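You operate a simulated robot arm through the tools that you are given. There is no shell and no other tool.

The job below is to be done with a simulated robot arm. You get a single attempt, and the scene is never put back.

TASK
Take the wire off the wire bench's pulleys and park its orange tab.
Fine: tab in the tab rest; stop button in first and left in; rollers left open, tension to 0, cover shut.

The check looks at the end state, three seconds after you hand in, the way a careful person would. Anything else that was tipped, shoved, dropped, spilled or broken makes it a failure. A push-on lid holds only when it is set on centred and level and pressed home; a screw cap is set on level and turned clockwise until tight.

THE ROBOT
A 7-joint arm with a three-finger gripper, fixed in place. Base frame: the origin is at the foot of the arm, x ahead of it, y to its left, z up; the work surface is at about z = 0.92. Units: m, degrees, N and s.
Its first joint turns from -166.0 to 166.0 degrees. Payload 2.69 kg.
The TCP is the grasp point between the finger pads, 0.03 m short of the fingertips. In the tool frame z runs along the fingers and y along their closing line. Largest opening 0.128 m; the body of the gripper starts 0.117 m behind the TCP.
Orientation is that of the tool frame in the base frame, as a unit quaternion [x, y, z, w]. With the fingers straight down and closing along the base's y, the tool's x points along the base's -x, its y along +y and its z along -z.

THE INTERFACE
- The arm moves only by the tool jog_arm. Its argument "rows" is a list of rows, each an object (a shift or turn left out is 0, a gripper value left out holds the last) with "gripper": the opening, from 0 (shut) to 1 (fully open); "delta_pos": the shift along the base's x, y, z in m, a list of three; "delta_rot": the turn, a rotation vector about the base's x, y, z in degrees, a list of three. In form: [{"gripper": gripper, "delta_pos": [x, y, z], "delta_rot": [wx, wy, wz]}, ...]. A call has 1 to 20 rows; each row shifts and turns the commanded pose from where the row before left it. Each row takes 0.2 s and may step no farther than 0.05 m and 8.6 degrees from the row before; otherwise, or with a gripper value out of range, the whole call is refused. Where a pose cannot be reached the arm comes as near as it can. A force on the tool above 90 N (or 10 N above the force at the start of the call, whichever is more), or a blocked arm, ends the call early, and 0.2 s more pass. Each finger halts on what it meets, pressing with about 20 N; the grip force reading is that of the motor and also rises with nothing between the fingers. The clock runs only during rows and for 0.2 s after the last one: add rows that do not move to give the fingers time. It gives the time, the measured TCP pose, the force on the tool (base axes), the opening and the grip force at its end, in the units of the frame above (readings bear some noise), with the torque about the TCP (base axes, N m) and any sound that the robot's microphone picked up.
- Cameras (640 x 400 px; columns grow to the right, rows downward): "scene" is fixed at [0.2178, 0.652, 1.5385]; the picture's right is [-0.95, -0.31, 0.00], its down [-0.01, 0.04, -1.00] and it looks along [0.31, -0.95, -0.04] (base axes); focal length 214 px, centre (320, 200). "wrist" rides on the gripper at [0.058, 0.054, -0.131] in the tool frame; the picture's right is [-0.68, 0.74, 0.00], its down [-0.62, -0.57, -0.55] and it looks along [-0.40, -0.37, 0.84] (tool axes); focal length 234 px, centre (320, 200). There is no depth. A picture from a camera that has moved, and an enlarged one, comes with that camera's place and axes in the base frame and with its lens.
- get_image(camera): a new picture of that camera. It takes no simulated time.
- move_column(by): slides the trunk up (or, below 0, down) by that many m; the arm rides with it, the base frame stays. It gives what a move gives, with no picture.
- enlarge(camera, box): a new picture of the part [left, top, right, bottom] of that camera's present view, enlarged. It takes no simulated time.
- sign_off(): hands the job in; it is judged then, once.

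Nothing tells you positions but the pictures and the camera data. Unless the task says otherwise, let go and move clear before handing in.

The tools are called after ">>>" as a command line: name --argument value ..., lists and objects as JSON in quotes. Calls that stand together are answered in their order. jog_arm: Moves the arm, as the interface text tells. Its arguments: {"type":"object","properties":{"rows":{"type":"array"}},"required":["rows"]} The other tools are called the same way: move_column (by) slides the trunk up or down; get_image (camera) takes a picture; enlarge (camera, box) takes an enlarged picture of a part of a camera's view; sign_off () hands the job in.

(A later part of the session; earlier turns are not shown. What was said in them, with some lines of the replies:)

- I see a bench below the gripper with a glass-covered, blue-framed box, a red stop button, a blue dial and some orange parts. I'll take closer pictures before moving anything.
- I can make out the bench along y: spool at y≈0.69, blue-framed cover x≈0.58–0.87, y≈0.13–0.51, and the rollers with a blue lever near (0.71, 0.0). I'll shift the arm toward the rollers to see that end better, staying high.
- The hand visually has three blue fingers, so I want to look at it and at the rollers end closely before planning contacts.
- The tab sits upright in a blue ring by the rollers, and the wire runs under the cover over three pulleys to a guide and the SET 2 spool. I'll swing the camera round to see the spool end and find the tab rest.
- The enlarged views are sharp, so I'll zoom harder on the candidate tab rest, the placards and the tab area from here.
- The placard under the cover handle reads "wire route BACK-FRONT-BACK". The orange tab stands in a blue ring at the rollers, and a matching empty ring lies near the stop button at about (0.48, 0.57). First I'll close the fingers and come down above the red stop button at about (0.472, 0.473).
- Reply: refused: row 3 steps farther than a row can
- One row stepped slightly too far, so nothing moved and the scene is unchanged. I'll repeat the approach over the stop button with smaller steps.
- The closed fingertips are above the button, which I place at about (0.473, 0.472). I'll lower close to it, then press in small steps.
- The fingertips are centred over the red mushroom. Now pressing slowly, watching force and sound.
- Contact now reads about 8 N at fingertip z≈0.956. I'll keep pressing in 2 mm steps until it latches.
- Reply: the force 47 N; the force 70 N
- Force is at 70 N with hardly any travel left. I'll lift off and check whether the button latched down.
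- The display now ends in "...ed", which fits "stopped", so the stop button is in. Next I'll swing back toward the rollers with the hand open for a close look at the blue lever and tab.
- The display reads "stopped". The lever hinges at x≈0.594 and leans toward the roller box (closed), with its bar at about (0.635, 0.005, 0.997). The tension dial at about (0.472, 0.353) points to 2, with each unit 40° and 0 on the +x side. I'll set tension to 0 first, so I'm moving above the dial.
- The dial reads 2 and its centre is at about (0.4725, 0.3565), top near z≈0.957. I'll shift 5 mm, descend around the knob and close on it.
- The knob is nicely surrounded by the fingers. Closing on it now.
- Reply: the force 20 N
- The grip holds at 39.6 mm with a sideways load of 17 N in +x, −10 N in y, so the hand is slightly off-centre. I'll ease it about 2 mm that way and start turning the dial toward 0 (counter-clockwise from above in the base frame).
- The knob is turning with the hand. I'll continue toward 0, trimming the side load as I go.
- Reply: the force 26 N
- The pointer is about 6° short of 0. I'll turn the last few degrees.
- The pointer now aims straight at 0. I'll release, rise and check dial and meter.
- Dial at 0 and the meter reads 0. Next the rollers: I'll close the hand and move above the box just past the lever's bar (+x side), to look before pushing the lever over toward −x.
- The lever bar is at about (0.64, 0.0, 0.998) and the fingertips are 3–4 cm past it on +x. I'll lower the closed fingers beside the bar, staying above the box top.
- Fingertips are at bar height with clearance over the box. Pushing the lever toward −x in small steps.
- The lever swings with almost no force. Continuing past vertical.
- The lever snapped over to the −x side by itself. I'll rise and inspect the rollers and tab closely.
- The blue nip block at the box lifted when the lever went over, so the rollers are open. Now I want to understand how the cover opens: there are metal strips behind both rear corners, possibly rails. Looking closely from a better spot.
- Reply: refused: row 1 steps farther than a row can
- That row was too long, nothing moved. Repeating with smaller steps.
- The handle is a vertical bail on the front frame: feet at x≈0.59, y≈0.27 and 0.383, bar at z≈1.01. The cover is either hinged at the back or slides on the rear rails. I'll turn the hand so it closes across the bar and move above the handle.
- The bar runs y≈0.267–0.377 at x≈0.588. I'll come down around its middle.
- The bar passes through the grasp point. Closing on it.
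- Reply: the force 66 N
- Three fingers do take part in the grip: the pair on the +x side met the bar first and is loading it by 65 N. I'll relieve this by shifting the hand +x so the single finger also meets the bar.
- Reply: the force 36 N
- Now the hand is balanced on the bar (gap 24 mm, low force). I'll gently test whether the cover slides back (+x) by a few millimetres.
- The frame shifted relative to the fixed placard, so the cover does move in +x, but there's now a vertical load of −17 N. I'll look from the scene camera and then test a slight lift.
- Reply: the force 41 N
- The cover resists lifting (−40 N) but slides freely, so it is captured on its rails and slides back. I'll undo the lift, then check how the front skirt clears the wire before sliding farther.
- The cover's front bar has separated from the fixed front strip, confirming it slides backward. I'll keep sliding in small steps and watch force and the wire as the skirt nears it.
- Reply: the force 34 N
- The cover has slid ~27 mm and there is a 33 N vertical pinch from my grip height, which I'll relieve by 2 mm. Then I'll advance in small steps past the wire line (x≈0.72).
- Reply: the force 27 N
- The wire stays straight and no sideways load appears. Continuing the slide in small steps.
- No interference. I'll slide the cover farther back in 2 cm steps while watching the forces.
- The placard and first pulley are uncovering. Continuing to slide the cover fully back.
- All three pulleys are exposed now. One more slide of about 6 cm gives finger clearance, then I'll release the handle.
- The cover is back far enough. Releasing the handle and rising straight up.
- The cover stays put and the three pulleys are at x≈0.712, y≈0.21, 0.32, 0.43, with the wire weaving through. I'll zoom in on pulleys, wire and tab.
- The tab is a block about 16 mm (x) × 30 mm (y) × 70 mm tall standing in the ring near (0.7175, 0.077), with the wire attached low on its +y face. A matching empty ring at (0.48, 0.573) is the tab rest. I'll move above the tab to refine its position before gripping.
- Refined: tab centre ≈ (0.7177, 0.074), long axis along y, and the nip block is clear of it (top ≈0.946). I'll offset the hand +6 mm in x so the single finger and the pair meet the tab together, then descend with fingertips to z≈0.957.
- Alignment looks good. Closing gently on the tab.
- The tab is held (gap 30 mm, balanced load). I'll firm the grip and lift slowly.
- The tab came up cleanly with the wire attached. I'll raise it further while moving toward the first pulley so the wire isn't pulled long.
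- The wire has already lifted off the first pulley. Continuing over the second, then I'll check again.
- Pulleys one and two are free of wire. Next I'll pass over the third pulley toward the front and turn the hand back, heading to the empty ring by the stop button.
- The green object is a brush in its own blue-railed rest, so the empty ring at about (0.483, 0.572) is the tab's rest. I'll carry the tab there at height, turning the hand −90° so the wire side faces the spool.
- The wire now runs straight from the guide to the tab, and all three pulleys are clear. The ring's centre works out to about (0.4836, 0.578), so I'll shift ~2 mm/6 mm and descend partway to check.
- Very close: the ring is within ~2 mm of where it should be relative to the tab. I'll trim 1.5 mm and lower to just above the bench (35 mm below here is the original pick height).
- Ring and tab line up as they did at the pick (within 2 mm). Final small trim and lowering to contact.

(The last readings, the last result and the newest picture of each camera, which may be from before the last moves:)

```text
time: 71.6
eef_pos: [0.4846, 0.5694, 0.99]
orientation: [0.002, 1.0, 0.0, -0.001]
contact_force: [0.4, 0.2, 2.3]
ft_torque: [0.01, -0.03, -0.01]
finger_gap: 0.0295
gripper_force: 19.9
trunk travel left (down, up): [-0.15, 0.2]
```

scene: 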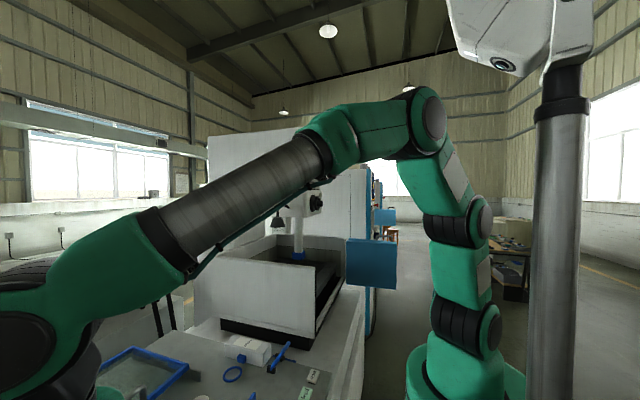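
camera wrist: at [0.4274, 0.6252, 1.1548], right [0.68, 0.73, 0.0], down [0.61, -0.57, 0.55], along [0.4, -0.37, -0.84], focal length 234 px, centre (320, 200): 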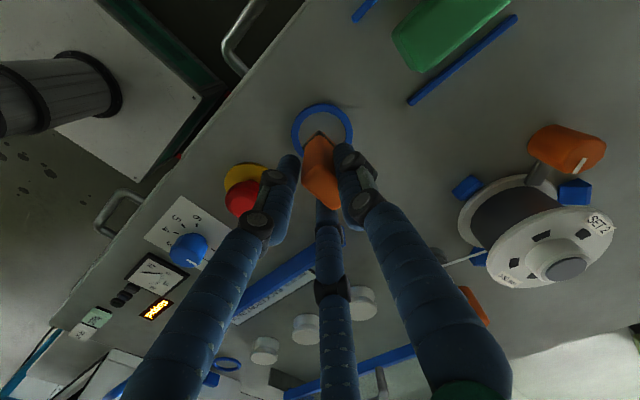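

>>> jog_arm --rows '[{"delta_pos": [0, 0, -0.001]}, {"delta_pos": [0, 0, -0.001]}, {}]'

>>> enlarge --camera "wrist" --box '[230, 80, 410, 240]'

```text
time: 72.4
eef_pos: [0.4839, 0.5704, 0.9884]
orientation: [0.001, 1.0, 0.002, 0.0]
contact_force: [-1.1, -6.1, 24.5]
ft_torque: [-0.06, 0.09, -0.01]
finger_gap: 0.0296
gripper_force: 20.0
trunk travel left (down, up): [-0.15, 0.2]
```

```text
2.50 times, centred on (320, 160) of wrist
camera zoom: at [0.426, 0.6241, 1.1196], right [0.68, 0.73, 0.0], down [0.61, -0.57, 0.55], along [0.41, -0.37, -0.84], focal length 585 px, centre (320, 300)
```

zoom: 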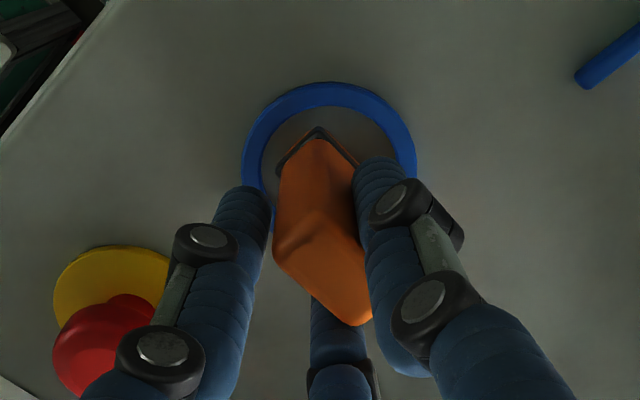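

The tab is down on the bench with the ring in exactly the same picture position as at the pick. I'll relieve the press by 1 mm and open the fingers gently.

>>> jog_arm --rows '[{"delta_pos": [0, 0, 0.0015]}, {"gripper": 0.24}, {"gripper": 0.27}, {"gripper": 0.32}, {"gripper": 0.4}, {"gripper": 0.5}, {}]'

>>> enlarge --camera "wrist" --box '[230, 80, 410, 240]'

```text
time: 74.0
eef_pos: [0.4851, 0.5702, 0.989]
orientation: [0.001, 1.0, 0.001, 0.0]
contact_force: [-0.1, 0.8, 0.2]
ft_torque: [0.0, 0.02, 0.02]
finger_gap: 0.0639
gripper_force: 0.1
trunk travel left (down, up): [-0.15, 0.2]
```

```text
2.50 times, centred on (320, 160) of wrist
camera zoom: at [0.4259, 0.6244, 1.1187], right [0.68, 0.73, 0.0], down [0.61, -0.57, 0.55], along [0.4, -0.37, -0.84], focal length 585 px, centre (320, 300)
```

zoom: 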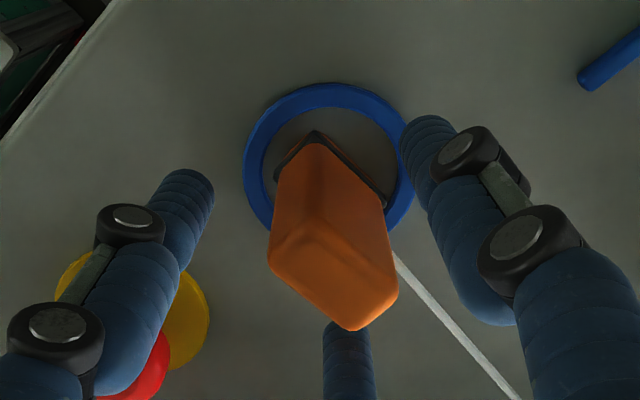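

The tab stands upright in the ring by itself. Rising straight up now.

>>> jog_arm --rows '[{"delta_pos": [0, 0, 0.01]}, {"delta_pos": [0, 0, 0.03]}, {"delta_pos": [0, 0, 0.04]}, {"delta_pos": [0, 0, 0.04]}, {"delta_pos": [0, 0, 0.04]}, {"delta_pos": [0, 0, 0.03]}, {}]'

>>> get_image --camera "wrist"

>>> enlarge --camera "wrist" --box '[230, 40, 430, 200]'

```text
time: 75.6
eef_pos: [0.4841, 0.5692, 1.1781]
orientation: [0.002, 1.0, -0.001, 0.0]
contact_force: [0.4, -0.3, 0.2]
ft_torque: [0.0, -0.01, 0.0]
finger_gap: 0.0642
gripper_force: 0.1
trunk travel left (down, up): [-0.15, 0.2]
```

```text
taken
camera wrist: at [0.4245, 0.6236, 1.3083], right [0.68, 0.73, 0.0], down [0.61, -0.57, 0.55], along [0.4, -0.37, -0.84], focal length 234 px, centre (320, 200)
```

wrist: 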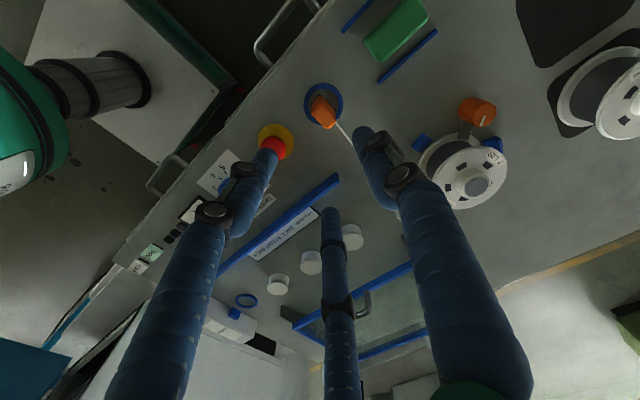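

```text
2.50 times, centred on (330, 120) of wrist
camera zoom: at [0.4245, 0.6236, 1.3083], right [0.68, 0.73, 0.0], down [0.61, -0.57, 0.55], along [0.4, -0.37, -0.84], focal length 585 px, centre (295, 400)
```

zoom: 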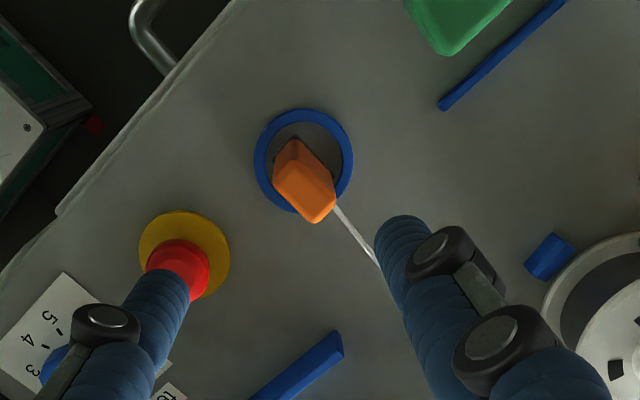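

The tab is parked in its rest with the wire leading straight to the guide. Now to shut the cover: I'll go back above its handle (about x≈0.846, y≈0.322) with the hand turned to close across the bar.

>>> jog_arm --rows '[{"gripper": 0.5, "delta_pos": [0.0335, -0.0225, 0], "delta_rot": [0, 0, 8.2]}, {"delta_pos": [0.0335, -0.0225, 0], "delta_rot": [0, 0, 8.2]}, {"delta_pos": [0.0335, -0.0225, 0], "delta_rot": [0, 0, 8.2]}, {"delta_pos": [0.0335, -0.0225, 0], "delta_rot": [0, 0, 8.2]}, {"delta_pos": [0.0335, -0.0225, 0], "delta_rot": [0, 0, 8.2]}, {"delta_pos": [0.0335, -0.0225, 0], "delta_rot": [0, 0, 8.2]}, {"delta_pos": [0.0335, -0.0225, 0], "delta_rot": [0, 0, 8.2]}, {"delta_pos": [0.0335, -0.0225, 0], "delta_rot": [0, 0, 8.2]}, {"delta_pos": [0.0335, -0.0225, 0], "delta_rot": [0, 0, 8.2]}, {"delta_pos": [0.0335, -0.0225, 0], "delta_rot": [0, 0, 8.2]}, {"delta_pos": [0.0335, -0.0225, 0], "delta_rot": [0, 0, 8.0]}, {}]'

>>> get_image --camera "wrist"

>>> enlarge --camera "wrist" --box '[220, 50, 420, 190]'

>>> get_image --camera "scene"

```text
time: 78.2
eef_pos: [0.8501, 0.3209, 1.1775]
orientation: [-0.707, 0.707, 0.0, 0.0]
contact_force: [-1.1, 0.0, 0.2]
ft_torque: [0.06, 0.03, 0.01]
finger_gap: 0.0641
gripper_force: 0.0
trunk travel left (down, up): [-0.15, 0.2]
```

```text
taken
camera wrist: at [0.7959, 0.2629, 1.3078], right [-0.74, 0.68, 0.0], down [0.57, 0.62, 0.55], along [0.37, 0.4, -0.84], focal length 234 px, centre (320, 200)
```

wrist: 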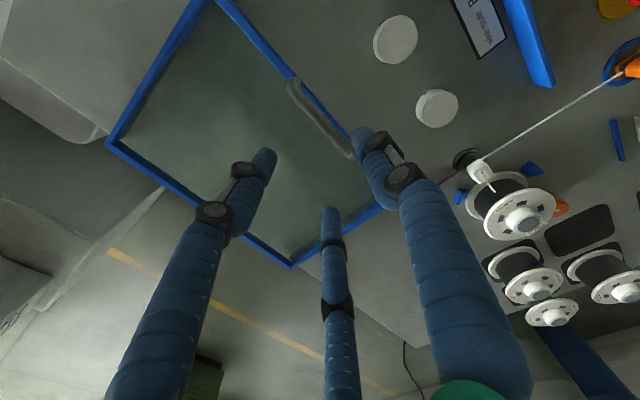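

```text
2.86 times, centred on (320, 120) of wrist
camera zoom: at [0.7959, 0.2629, 1.3078], right [-0.74, 0.68, 0.0], down [0.57, 0.62, 0.55], along [0.37, 0.4, -0.84], focal length 669 px, centre (320, 429)
```

zoom: 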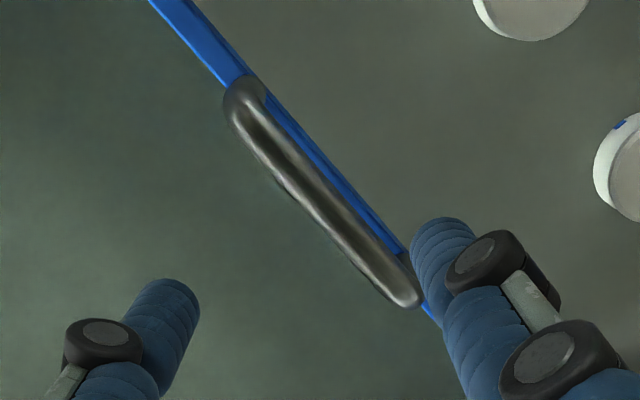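

```text
taken
```

scene: 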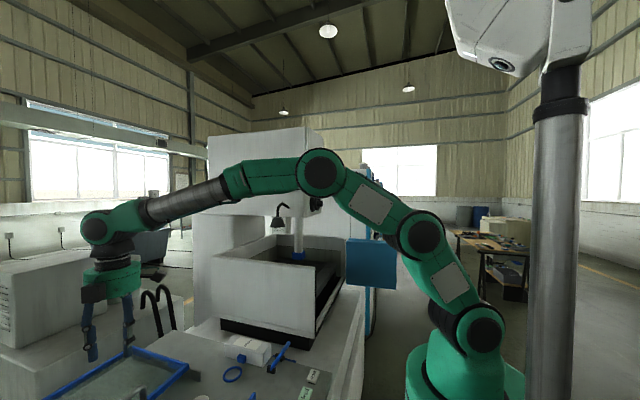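

The bar is at x≈0.844, so the hand is positioned correctly. Descending around it and gripping.

>>> jog_arm --rows '[{"delta_pos": [0, 0, -0.04]}, {"delta_pos": [0, 0, -0.04]}, {"delta_pos": [0, 0, -0.04]}, {"delta_pos": [0, 0, -0.03]}, {"delta_pos": [0, 0, -0.008]}, {}]'

>>> enlarge --camera "wrist" --box '[220, 80, 420, 220]'

```text
time: 79.6
eef_pos: [0.852, 0.3216, 1.0187]
orientation: [-0.707, 0.707, 0.0, 0.0]
contact_force: [0.3, 0.2, 0.3]
ft_torque: [-0.01, 0.04, 0.01]
finger_gap: 0.0642
gripper_force: 0.1
trunk travel left (down, up): [-0.15, 0.2]
```

```text
2.86 times, centred on (320, 150) of wrist
camera zoom: at [0.7978, 0.2636, 1.1489], right [-0.73, 0.68, 0.0], down [0.57, 0.61, 0.55], along [0.37, 0.4, -0.84], focal length 669 px, centre (320, 343)
```

zoom: 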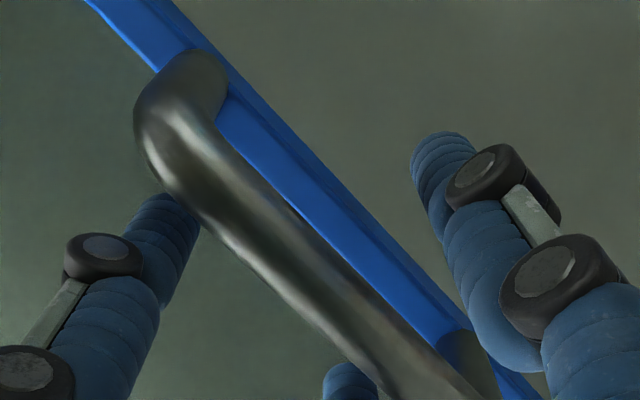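

>>> jog_arm --rows '[{"gripper": 0.3}, {"gripper": 0.15}, {"gripper": 0.1}, {"gripper": 0.05}, {}]'

>>> enlarge --camera "wrist" --box '[220, 80, 420, 220]'

```text
time: 80.8
eef_pos: [0.8525, 0.322, 1.0187]
orientation: [-0.706, 0.708, -0.001, 0.0]
contact_force: [-0.2, -0.2, -0.4]
ft_torque: [0.02, -0.01, 0.16]
finger_gap: 0.0241
gripper_force: 44.5
trunk travel left (down, up): [-0.15, 0.2]
```

```text
2.86 times, centred on (320, 150) of wrist
camera zoom: at [0.7978, 0.2636, 1.1487], right [-0.73, 0.68, 0.0], down [0.57, 0.61, 0.55], along [0.37, 0.4, -0.84], focal length 669 px, centre (320, 343)
```

zoom: 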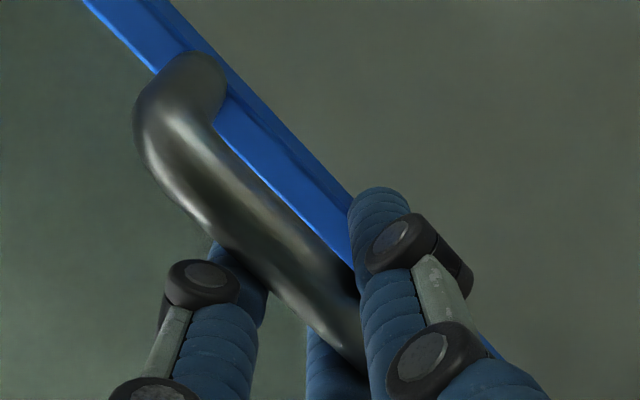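

Firm, balanced grip on the handle. Sliding the cover closed toward −x in controlled steps.

>>> jog_arm --rows '[{"delta_pos": [-0.012, 0, 0]}, {"delta_pos": [-0.014, 0, 0]}, {"delta_pos": [-0.014, 0, 0]}, {"delta_pos": [-0.014, 0, 0]}, {"delta_pos": [-0.014, 0, 0]}, {"delta_pos": [-0.014, 0, 0]}, {}]'

>>> get_image --camera "wrist"

```text
time: 82.4
eef_pos: [0.7708, 0.3218, 1.0191]
orientation: [0.707, -0.707, -0.001, 0.002]
contact_force: [-1.4, -8.4, -21.0]
ft_torque: [-0.1, -0.11, 0.22]
finger_gap: 0.0241
gripper_force: 44.9
trunk travel left (down, up): [-0.15, 0.2]
```

```text
taken
camera wrist: at [0.7164, 0.2638, 1.149], right [-0.73, 0.68, 0.0], down [0.57, 0.62, 0.55], along [0.37, 0.4, -0.84], focal length 234 px, centre (320, 200)
```

wrist: 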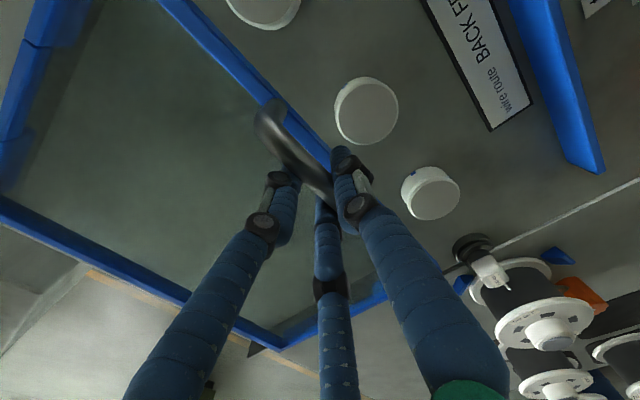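

>>> jog_arm --rows '[{"delta_pos": [-0.012, 0, -0.0015]}, {"delta_pos": [-0.014, 0, 0]}, {"delta_pos": [-0.014, 0, 0]}, {"delta_pos": [-0.014, 0, 0]}, {"delta_pos": [-0.014, 0, 0]}, {"delta_pos": [-0.014, 0, 0]}, {}]'

>>> get_image --camera "wrist"

```text
time: 84.0
eef_pos: [0.6878, 0.3219, 1.0179]
orientation: [-0.706, 0.708, 0.0, 0.0]
contact_force: [-0.5, 0.8, -11.7]
ft_torque: [0.36, -0.04, 0.17]
finger_gap: 0.024
gripper_force: 45.2
trunk travel left (down, up): [-0.15, 0.2]
```

```text
taken
camera wrist: at [0.6342, 0.2636, 1.1488], right [-0.74, 0.68, 0.0], down [0.57, 0.61, 0.55], along [0.37, 0.4, -0.84], focal length 234 px, centre (320, 200)
```

wrist: 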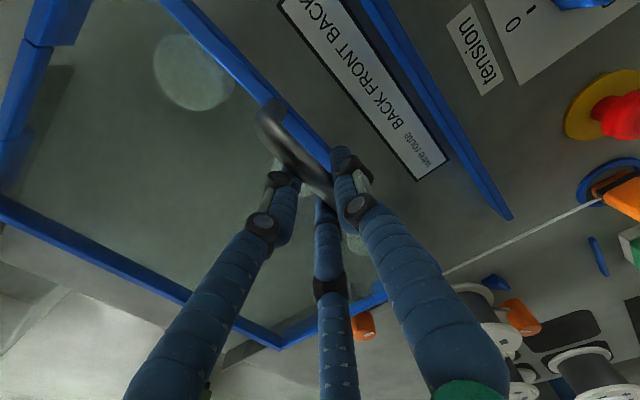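

>>> jog_arm --rows '[{"delta_pos": [-0.012, 0, -0.0005]}, {"delta_pos": [-0.014, 0, 0]}, {"delta_pos": [-0.014, 0, 0]}, {"delta_pos": [-0.014, 0, 0]}, {"delta_pos": [-0.012, 0, 0]}, {"delta_pos": [-0.008, 0, 0]}, {}]'

>>> enlarge --camera "scene" --box '[180, 340, 280, 400]'

>>> get_image --camera "wrist"

```text
time: 85.6
eef_pos: [0.6131, 0.3222, 1.0184]
orientation: [-0.706, 0.708, -0.001, 0.0]
contact_force: [-1.4, 1.9, 2.6]
ft_torque: [0.0, 0.06, 0.18]
finger_gap: 0.0241
gripper_force: 44.6
trunk travel left (down, up): [-0.15, 0.2]
```

```text
6.40 times, centred on (230, 370) of scene
camera zoom: at [0.2178, 0.652, 1.5385], right [-0.95, -0.31, 0.0], down [-0.01, 0.04, -1.0], along [0.31, -0.95, -0.04], focal length 1373 px, centre (896, -888)
```

zoom: 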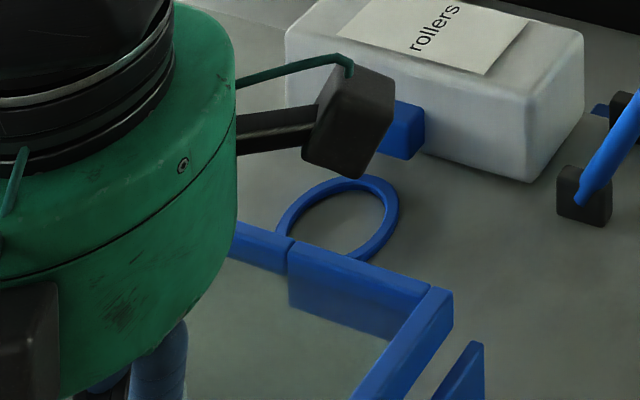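

```text
taken
camera wrist: at [0.559, 0.2636, 1.1487], right [-0.73, 0.68, 0.0], down [0.57, 0.61, 0.55], along [0.37, 0.4, -0.84], focal length 234 px, centre (320, 200)
```

wrist: 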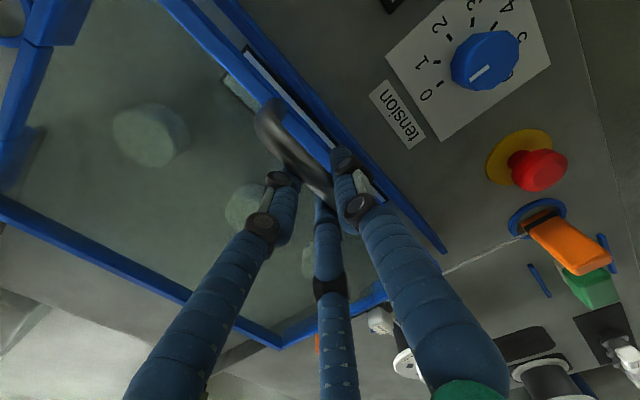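

About 16 mm remains between the cover and the front strip. Closing the last bit slowly until it meets its stop.

>>> jog_arm --rows '[{"delta_pos": [-0.005, 0, 0]}, {"delta_pos": [-0.004, 0, 0]}, {"delta_pos": [-0.004, 0, 0]}, {"delta_pos": [-0.003, 0, 0]}, {}]'

>>> enlarge --camera "scene" --box '[180, 340, 280, 400]'

```text
time: 86.8
eef_pos: [0.5974, 0.3222, 1.0186]
orientation: [-0.707, 0.708, -0.001, -0.001]
contact_force: [-0.3, -3.6, -6.8]
ft_torque: [0.15, -0.06, 0.21]
finger_gap: 0.0239
gripper_force: 45.0
trunk travel left (down, up): [-0.15, 0.2]
```

```text
6.40 times, centred on (230, 370) of scene
camera zoom: at [0.2178, 0.652, 1.5385], right [-0.95, -0.31, 0.0], down [-0.01, 0.04, -1.0], along [0.31, -0.95, -0.04], focal length 1373 px, centre (896, -888)
```

zoom: 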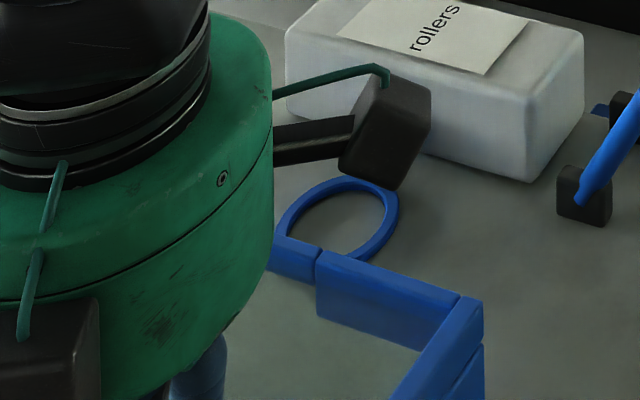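

>>> jog_arm --rows '[{"delta_pos": [-0.002, 0, 0]}, {"delta_pos": [-0.002, 0, 0]}, {}]'

>>> enlarge --camera "scene" --box '[210, 365, 262, 400]'

```text
time: 87.6
eef_pos: [0.5968, 0.3216, 1.0184]
orientation: [-0.707, 0.708, 0.0, -0.001]
contact_force: [28.4, -19.4, -21.0]
ft_torque: [-0.5, -0.18, 0.3]
finger_gap: 0.0242
gripper_force: 44.8
trunk travel left (down, up): [-0.15, 0.2]
```

```text
11.43 times, centred on (236, 382) of scene
camera zoom: at [0.2178, 0.652, 1.5385], right [-0.95, -0.31, 0.0], down [-0.01, 0.04, -1.0], along [0.31, -0.95, -0.04], focal length 2451 px, centre (1280, -1886)
```

zoom: 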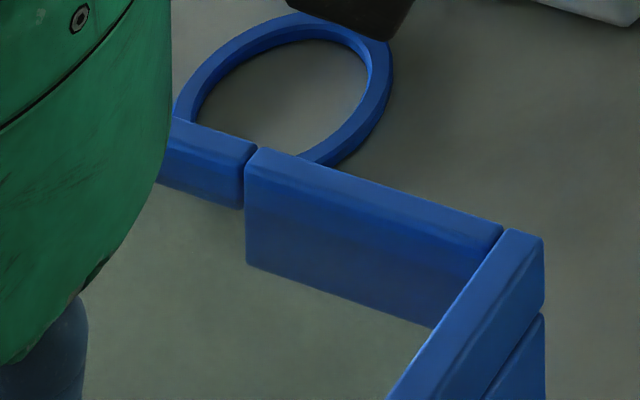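

The cover is against its stop (28 N) and flush with the front strip. I'll relax the push, open the fingers and rise.

>>> jog_arm --rows '[{"delta_pos": [0.0012, 0, 0]}, {"gripper": 0.25}, {"gripper": 0.4}, {"gripper": 0.5}, {}, {"delta_pos": [0, 0, 0.03]}, {"delta_pos": [0, 0, 0.04]}, {"delta_pos": [0, 0, 0.04]}, {"delta_pos": [0, 0, 0.04]}, {}]'

>>> get_image --camera "wrist"

>>> enlarge --camera "wrist" --box '[220, 40, 420, 200]'

>>> enlarge --camera "scene" --box '[130, 325, 290, 400]'

```text
time: 89.8
eef_pos: [0.5937, 0.3194, 1.1701]
orientation: [-0.706, 0.708, 0.0, -0.001]
contact_force: [0.2, 0.3, 0.3]
ft_torque: [-0.01, -0.03, 0.01]
finger_gap: 0.0644
gripper_force: 0.0
trunk travel left (down, up): [-0.15, 0.2]
```

```text
taken
camera wrist: at [0.5381, 0.2628, 1.3002], right [-0.73, 0.68, 0.0], down [0.57, 0.61, 0.55], along [0.37, 0.4, -0.84], focal length 234 px, centre (320, 200)
```

wrist: 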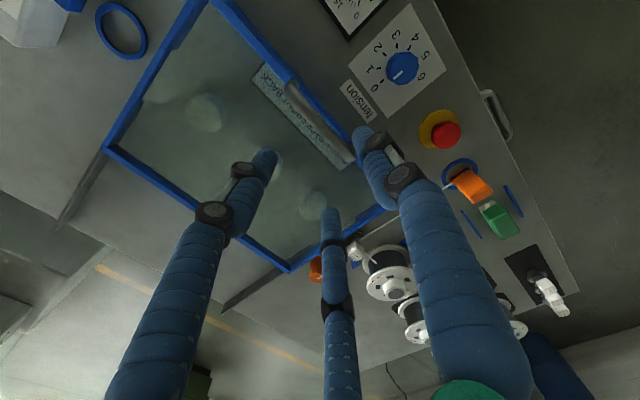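

```text
2.50 times, centred on (320, 120) of wrist
camera zoom: at [0.5381, 0.2628, 1.3002], right [-0.73, 0.68, 0.0], down [0.57, 0.61, 0.55], along [0.37, 0.4, -0.84], focal length 585 px, centre (320, 400)
```

zoom: 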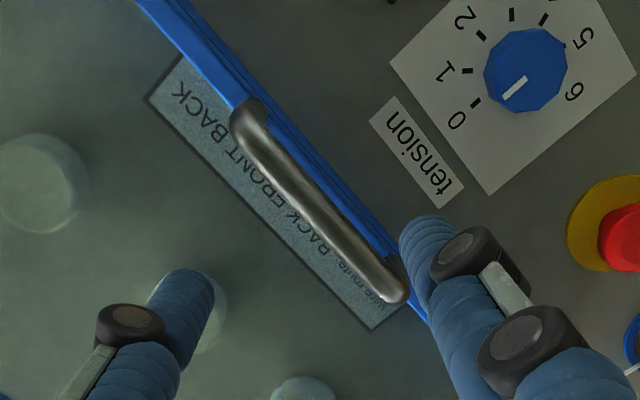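

```text
4.00 times, centred on (210, 362) of scene
camera zoom: at [0.2178, 0.652, 1.5385], right [-0.95, -0.31, 0.0], down [-0.01, 0.04, -1.0], along [0.31, -0.95, -0.04], focal length 858 px, centre (760, -450)
```

zoom: 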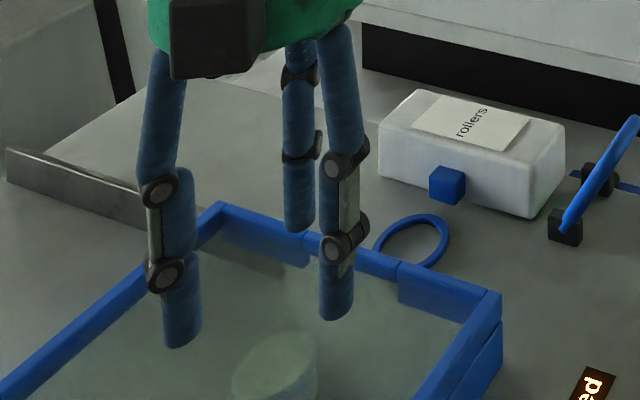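

The cover is flush and shut. I'll raise the hand and back off to a clear pose to inspect everything once more.

>>> jog_arm --rows '[{"delta_pos": [0, 0, 0.04]}, {"delta_pos": [-0.01, 0, 0.04]}, {"delta_pos": [-0.03, 0.02, 0.02]}, {"delta_pos": [-0.03, 0.02, 0.02], "gripper": 1.0}, {"delta_pos": [-0.02, 0.02, 0.02]}, {"delta_pos": [0, 0.03, 0]}, {"delta_pos": [0, 0.03, 0]}, {}]'

>>> get_image --camera "wrist"

>>> enlarge --camera "wrist" --box '[280, 0, 480, 160]'

>>> enlarge --camera "wrist" --box '[100, 0, 340, 180]'

>>> enlarge --camera "scene" --box '[140, 320, 340, 400]'

```text
time: 91.6
eef_pos: [0.5052, 0.4431, 1.3089]
orientation: [-0.706, 0.708, 0.0, 0.0]
contact_force: [-0.5, 0.5, 0.0]
ft_torque: [0.01, 0.02, 0.04]
finger_gap: 0.1281
gripper_force: 0.1
trunk travel left (down, up): [-0.15, 0.2]
```

```text
taken
camera wrist: at [0.4507, 0.3846, 1.4387], right [-0.73, 0.68, 0.0], down [0.57, 0.61, 0.55], along [0.37, 0.4, -0.84], focal length 234 px, centre (320, 200)
```

wrist: 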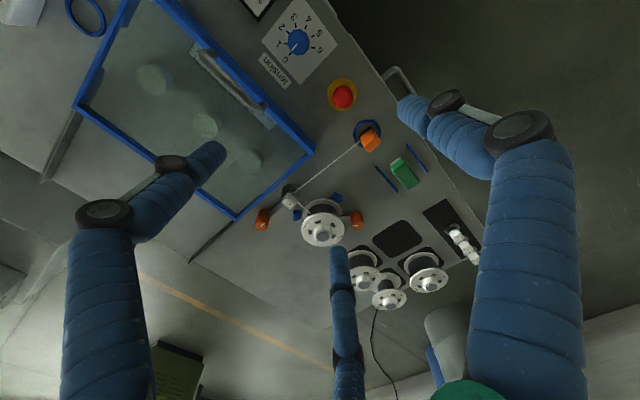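

```text
2.50 times, centred on (380, 80) of wrist
camera zoom: at [0.4507, 0.3846, 1.4387], right [-0.73, 0.68, 0.0], down [0.57, 0.61, 0.55], along [0.37, 0.4, -0.84], focal length 585 px, centre (170, 500)
```

zoom: 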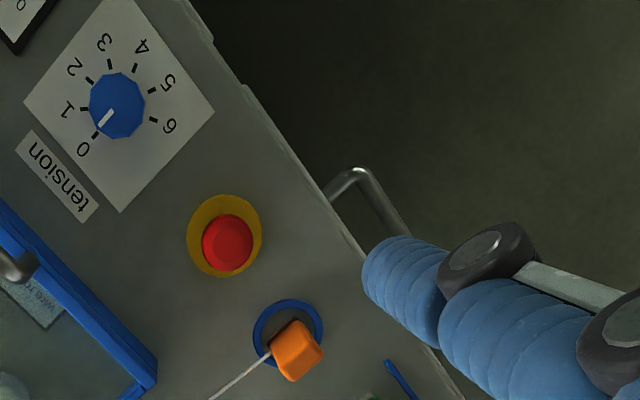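

```text
2.22 times, centred on (220, 90) of wrist
camera zoom: at [0.4507, 0.3846, 1.4387], right [-0.73, 0.68, 0.0], down [0.57, 0.61, 0.55], along [0.37, 0.4, -0.84], focal length 520 px, centre (542, 444)
```

zoom: 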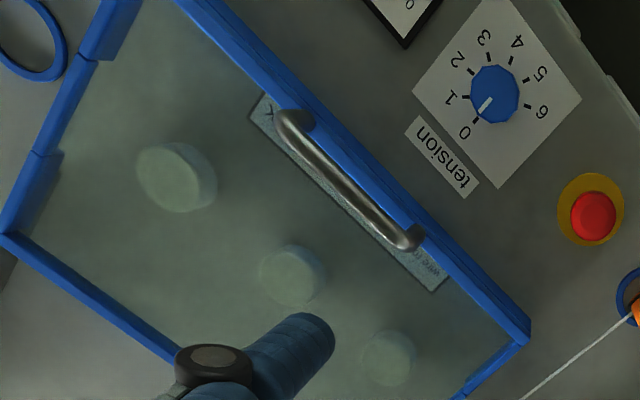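

```text
3.20 times, centred on (240, 360) of scene
camera zoom: at [0.2178, 0.652, 1.5385], right [-0.95, -0.31, 0.0], down [-0.01, 0.04, -1.0], along [0.31, -0.95, -0.04], focal length 686 px, centre (576, -312)
```

zoom: 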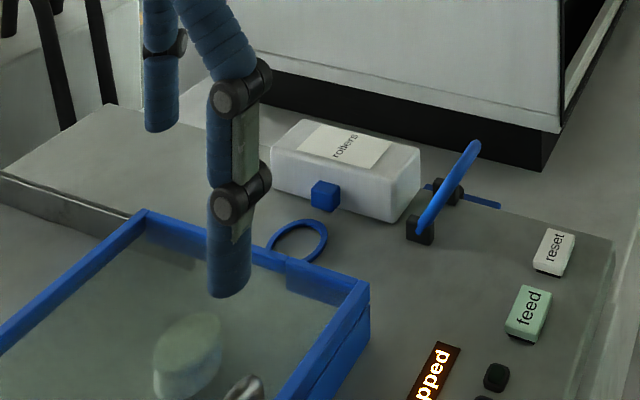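

>>> enlarge --camera "wrist" --box '[240, 0, 340, 80]'

>>> enlarge --camera "wrist" --box '[340, 105, 400, 165]'

```text
5.00 times, centred on (290, 40) of wrist
camera zoom: at [0.4507, 0.3846, 1.4387], right [-0.73, 0.68, 0.0], down [0.57, 0.61, 0.55], along [0.37, 0.4, -0.84], focal length 1171 px, centre (470, 1000)
```

zoom: 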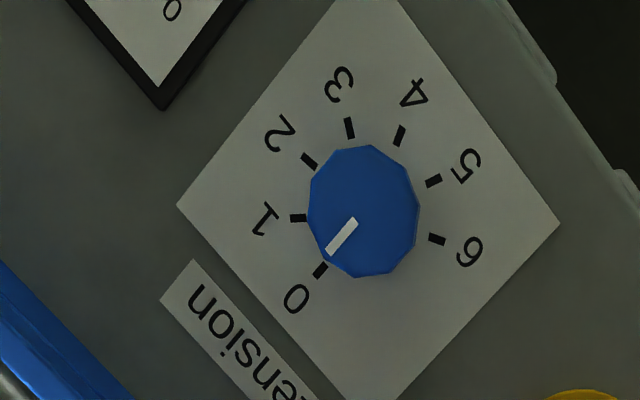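

```text
6.67 times, centred on (370, 135) of wrist
camera zoom: at [0.4507, 0.3846, 1.4387], right [-0.73, 0.68, 0.0], down [0.57, 0.61, 0.55], along [0.37, 0.4, -0.84], focal length 1561 px, centre (-13, 633)
```

zoom: 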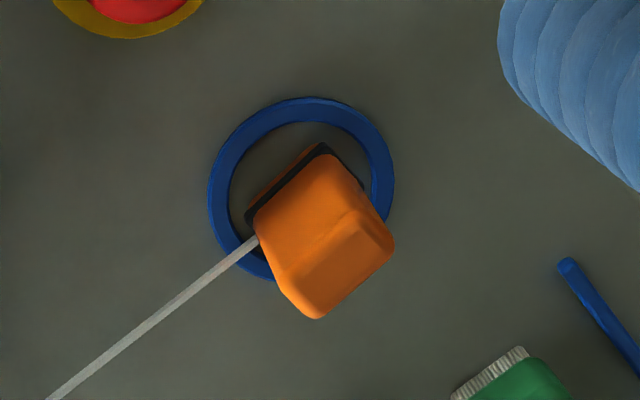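

The final state checks out:
- **Tab:** it stands upright in its ring rest, and the wire runs straight to it, off all three pulleys.
- **Stop button:** it is in and the display reads "stopped".
- **Tension:** the dial points at 0, and the meter read 0 when I checked it.
- **Rollers:** the lever is over on the open side.
- **Cover:** it is shut flush.

The hand is empty and clear, so I'm handing in.

>>> sign_off

```text
The job is handed in.
```

The wire is off all three pulleys and the orange tab stands upright in the empty ring near the stop button. I handed the job in and haven't seen the result of the check.

- **Stop button:** I pressed it first and left it in; the display reads "stopped".
- **Tension:** The dial points at 0, within about 3°, and the meter read 0 after I turned it.
- **Rollers:** I swung the lever to the opposite side from where it started. The blue block on the roller box lifted when I did, which I took to mean open.
- **Cover:** I slid it back against its stop, flush with the front strip.
- **Wire:** It now runs straight from the guide by the spool to the tab.

Two of these were my judgement, because nothing on the bench was labelled:

- **Tab rest:** I took it to be the empty blue ring at about (0.483, 0.577), which matches the ring the tab started in.
- **Lever side:** The lever positions weren't marked open or closed either; I went by the block lifting.

Nothing else on the bench looked disturbed in the last pictures.
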